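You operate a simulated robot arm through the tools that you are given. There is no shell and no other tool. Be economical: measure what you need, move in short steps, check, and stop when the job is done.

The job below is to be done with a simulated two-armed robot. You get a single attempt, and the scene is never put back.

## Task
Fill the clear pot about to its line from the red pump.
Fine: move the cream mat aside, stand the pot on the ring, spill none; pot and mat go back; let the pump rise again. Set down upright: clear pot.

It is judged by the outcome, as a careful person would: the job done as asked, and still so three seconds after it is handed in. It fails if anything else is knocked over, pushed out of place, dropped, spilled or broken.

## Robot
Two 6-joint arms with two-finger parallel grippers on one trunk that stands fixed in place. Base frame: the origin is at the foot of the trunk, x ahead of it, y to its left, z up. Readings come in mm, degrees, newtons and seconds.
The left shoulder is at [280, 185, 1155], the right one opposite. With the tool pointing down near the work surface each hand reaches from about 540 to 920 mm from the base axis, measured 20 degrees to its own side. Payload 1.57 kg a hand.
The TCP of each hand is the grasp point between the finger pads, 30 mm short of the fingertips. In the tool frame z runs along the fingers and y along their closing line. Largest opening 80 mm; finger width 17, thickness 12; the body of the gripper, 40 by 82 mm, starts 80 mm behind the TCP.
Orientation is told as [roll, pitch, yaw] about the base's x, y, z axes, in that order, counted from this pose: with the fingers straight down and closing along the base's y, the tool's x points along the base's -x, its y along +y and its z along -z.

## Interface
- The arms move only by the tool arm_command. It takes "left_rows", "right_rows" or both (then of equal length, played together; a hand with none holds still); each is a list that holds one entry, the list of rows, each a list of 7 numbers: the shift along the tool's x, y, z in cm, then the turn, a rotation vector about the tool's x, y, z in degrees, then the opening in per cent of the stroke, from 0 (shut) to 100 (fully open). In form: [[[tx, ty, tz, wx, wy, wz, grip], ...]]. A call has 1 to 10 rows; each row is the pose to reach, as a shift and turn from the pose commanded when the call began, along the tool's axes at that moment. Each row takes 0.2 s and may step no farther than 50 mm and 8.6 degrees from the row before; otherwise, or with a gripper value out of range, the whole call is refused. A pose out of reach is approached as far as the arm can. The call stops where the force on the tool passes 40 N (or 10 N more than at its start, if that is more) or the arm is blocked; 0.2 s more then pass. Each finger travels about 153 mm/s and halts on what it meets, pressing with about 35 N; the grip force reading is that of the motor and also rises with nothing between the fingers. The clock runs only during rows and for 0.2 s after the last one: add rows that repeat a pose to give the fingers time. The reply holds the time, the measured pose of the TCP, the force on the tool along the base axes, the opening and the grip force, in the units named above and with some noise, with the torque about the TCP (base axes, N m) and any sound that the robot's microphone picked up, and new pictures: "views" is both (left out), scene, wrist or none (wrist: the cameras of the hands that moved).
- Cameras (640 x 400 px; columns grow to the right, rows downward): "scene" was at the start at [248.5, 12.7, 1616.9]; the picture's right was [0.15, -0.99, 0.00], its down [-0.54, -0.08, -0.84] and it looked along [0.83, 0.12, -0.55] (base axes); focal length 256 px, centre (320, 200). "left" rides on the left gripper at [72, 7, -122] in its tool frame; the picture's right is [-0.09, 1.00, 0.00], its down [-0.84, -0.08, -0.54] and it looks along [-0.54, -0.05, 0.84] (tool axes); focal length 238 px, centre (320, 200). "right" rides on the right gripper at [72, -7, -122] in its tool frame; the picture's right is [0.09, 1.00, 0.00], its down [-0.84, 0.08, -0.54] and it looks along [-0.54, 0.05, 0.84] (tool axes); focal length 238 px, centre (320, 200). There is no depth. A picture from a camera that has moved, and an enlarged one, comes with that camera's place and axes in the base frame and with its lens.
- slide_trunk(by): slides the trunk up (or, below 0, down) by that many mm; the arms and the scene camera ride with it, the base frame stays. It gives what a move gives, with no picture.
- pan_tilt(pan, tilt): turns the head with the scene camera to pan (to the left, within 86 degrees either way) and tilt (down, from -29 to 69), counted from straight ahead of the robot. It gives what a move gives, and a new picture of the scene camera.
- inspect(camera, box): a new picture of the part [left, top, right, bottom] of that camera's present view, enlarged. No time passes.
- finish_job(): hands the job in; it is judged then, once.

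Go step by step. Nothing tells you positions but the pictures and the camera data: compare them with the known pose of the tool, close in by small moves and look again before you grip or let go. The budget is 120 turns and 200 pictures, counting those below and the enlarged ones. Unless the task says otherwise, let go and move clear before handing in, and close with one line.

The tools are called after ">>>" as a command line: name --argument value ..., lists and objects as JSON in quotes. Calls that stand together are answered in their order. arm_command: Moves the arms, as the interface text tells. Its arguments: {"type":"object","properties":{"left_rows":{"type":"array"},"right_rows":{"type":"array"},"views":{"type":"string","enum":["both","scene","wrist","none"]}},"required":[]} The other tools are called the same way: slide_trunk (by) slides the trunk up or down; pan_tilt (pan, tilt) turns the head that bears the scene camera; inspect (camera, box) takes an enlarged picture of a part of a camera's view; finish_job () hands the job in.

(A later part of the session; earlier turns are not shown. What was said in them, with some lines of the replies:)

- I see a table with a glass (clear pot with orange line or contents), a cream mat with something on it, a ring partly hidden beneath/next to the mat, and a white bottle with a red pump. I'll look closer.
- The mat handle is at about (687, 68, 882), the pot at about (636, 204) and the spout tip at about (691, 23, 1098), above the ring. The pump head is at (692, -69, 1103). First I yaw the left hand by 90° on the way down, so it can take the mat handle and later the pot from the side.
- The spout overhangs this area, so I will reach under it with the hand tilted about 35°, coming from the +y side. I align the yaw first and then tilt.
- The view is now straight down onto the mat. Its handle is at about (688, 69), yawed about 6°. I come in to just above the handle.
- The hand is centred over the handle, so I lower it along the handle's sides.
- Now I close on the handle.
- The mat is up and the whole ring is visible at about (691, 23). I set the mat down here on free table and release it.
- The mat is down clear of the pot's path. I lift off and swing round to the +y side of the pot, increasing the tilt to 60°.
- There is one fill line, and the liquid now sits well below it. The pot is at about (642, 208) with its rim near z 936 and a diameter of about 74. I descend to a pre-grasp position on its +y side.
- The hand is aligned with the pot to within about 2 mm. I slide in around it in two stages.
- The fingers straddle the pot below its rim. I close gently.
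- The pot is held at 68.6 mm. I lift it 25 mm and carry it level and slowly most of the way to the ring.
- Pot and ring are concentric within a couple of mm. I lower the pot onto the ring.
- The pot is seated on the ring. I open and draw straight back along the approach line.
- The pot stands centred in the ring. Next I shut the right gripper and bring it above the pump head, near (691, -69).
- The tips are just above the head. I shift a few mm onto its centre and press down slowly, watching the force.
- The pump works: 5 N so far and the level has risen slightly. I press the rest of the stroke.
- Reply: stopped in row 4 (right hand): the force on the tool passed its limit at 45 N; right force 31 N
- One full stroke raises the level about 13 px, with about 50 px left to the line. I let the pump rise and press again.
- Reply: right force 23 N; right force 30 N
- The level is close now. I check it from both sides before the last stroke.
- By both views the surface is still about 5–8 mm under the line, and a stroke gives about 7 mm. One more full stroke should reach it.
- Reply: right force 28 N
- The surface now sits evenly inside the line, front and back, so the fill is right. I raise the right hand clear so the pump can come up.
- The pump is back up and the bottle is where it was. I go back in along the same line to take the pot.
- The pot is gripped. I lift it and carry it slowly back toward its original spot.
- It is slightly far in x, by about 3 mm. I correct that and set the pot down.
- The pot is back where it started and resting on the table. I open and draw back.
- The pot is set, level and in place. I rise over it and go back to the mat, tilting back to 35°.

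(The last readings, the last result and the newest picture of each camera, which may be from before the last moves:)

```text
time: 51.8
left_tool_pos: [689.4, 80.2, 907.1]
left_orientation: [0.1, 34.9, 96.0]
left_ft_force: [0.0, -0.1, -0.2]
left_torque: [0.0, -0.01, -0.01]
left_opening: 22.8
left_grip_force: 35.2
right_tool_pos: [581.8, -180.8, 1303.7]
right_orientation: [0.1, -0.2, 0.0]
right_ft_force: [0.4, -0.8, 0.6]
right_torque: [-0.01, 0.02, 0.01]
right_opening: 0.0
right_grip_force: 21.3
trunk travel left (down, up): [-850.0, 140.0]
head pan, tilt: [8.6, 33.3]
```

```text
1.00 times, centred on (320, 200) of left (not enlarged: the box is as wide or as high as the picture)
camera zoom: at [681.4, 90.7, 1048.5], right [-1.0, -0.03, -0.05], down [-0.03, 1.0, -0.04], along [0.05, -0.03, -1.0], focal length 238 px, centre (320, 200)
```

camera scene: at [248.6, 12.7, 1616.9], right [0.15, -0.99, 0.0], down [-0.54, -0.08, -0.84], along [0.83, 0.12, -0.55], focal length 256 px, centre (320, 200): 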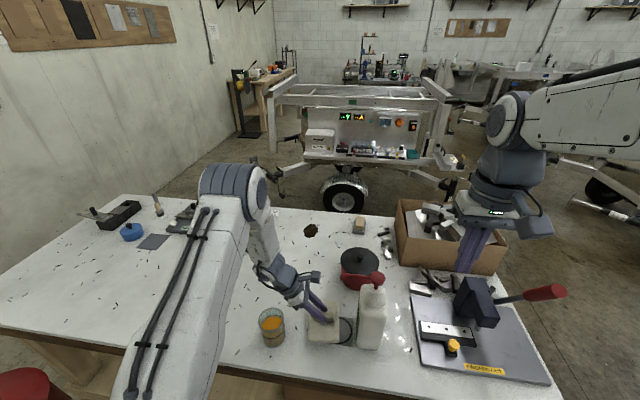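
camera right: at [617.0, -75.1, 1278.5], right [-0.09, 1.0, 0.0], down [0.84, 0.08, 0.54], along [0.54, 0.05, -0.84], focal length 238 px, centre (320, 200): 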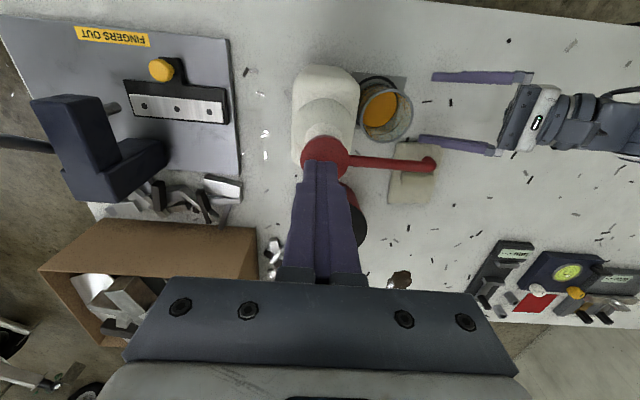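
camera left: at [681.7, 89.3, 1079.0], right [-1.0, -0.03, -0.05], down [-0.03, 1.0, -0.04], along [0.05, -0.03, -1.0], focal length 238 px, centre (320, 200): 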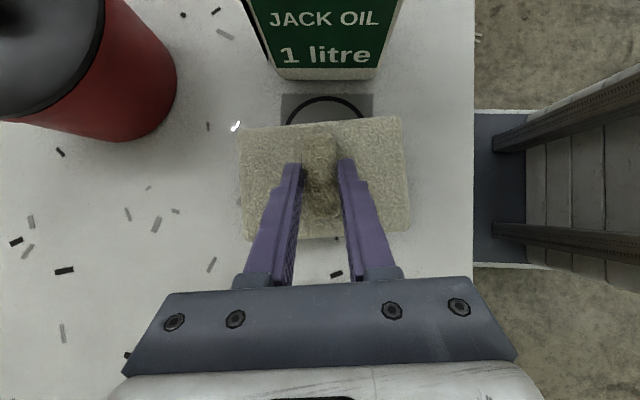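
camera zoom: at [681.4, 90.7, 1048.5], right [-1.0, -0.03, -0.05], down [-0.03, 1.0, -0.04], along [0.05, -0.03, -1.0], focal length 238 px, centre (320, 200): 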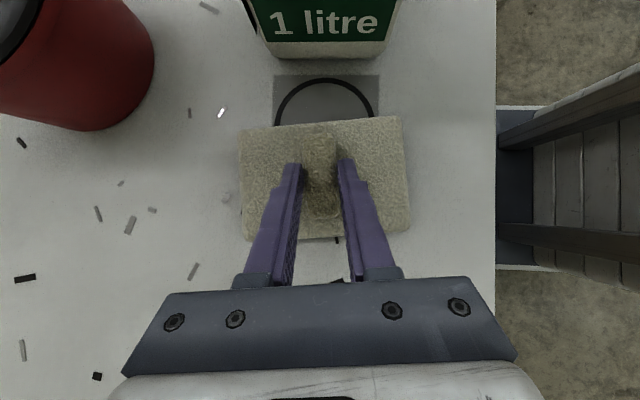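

The mat is over its original place, about 4 mm up. I set it down, release it and withdraw along +y and up.

>>> arm_command --left_rows '[[[-0.15, 0, 0.2, 0, 0, 0, 10], [-0.24, 0, 0.34, 0, 0, 0, 10], [-0.24, 0, 0.34, 0, 0, 0, 10], [-0.24, 0, 0.34, 0, 0, 0, 50], [-0.24, 0, 0.34, 0, 0, 0, 90], [-0.24, 0, 0.34, 0, 0, 0, 90], [1.5, 0, -2.0, 0, 0, 0, 90], [2.5, 0, -5, 0, 0, 0, 90], [3.5, 0, -9, 0, 0, 0, 90], [4.5, 0, -13, 0, 0, 0, 90]]]'

>>> inspect --camera "scene" --box '[240, 230, 420, 360]'

```text
time: 54.0
left_tool_pos: [682.9, 117.8, 1040.6]
left_orientation: [0.1, 35.0, 96.0]
left_ft_force: [-0.5, -0.2, 0.3]
left_torque: [-0.01, 0.04, 0.02]
left_opening: 71.9
left_grip_force: 0.1
right_tool_pos: [581.9, -181.6, 1302.0]
right_orientation: [0.2, -0.3, 0.0]
right_ft_force: [-0.2, -0.8, -0.4]
right_torque: [0.01, 0.02, 0.04]
right_opening: 0.0
right_grip_force: 21.5
trunk travel left (down, up): [-850.0, 140.0]
head pan, tilt: [8.6, 33.3]
camera scene: at [248.5, 12.6, 1616.9], right [0.15, -0.99, 0.0], down [-0.54, -0.08, -0.84], along [0.83, 0.12, -0.55], focal length 256 px, centre (320, 200)
camera left: at [676.0, 128.6, 1181.8], right [-1.0, -0.03, -0.05], down [-0.03, 1.0, -0.04], along [0.05, -0.03, -1.0], focal length 238 px, centre (320, 200)
```

scene: 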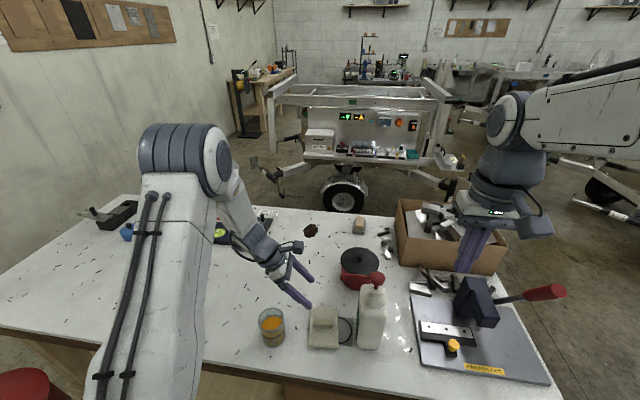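
left: 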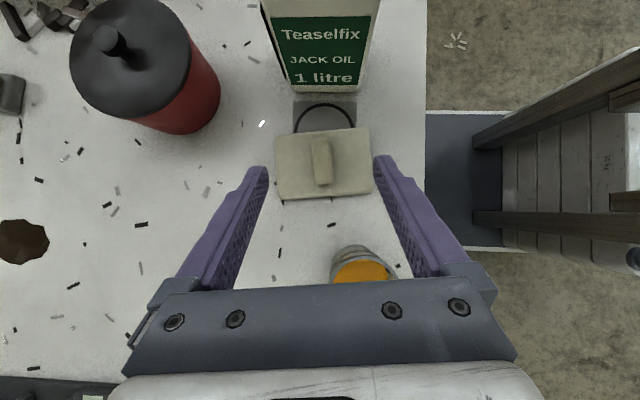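

```text
3.08 times, centred on (330, 295) of scene
camera zoom: at [248.5, 12.6, 1616.9], right [0.15, -0.99, 0.0], down [-0.54, -0.08, -0.84], along [0.83, 0.12, -0.55], focal length 789 px, centre (289, -92)
```

zoom: 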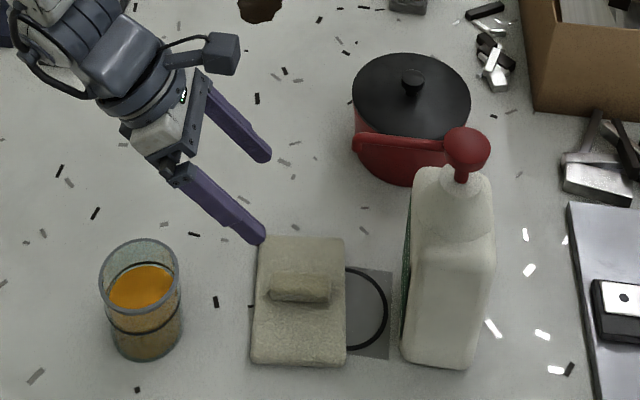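

Everything matches the starting layout: the pot is filled to its line and back in place, the mat is back, the pump is up, there is no spill and both hands are clear. I hand in.

>>> finish_job

```text
The job is handed in.
```

The clear pot is filled to about its line from the red pump and standing upright in its original spot. The mat is back in place, the pump has risen again, and I saw no spills.
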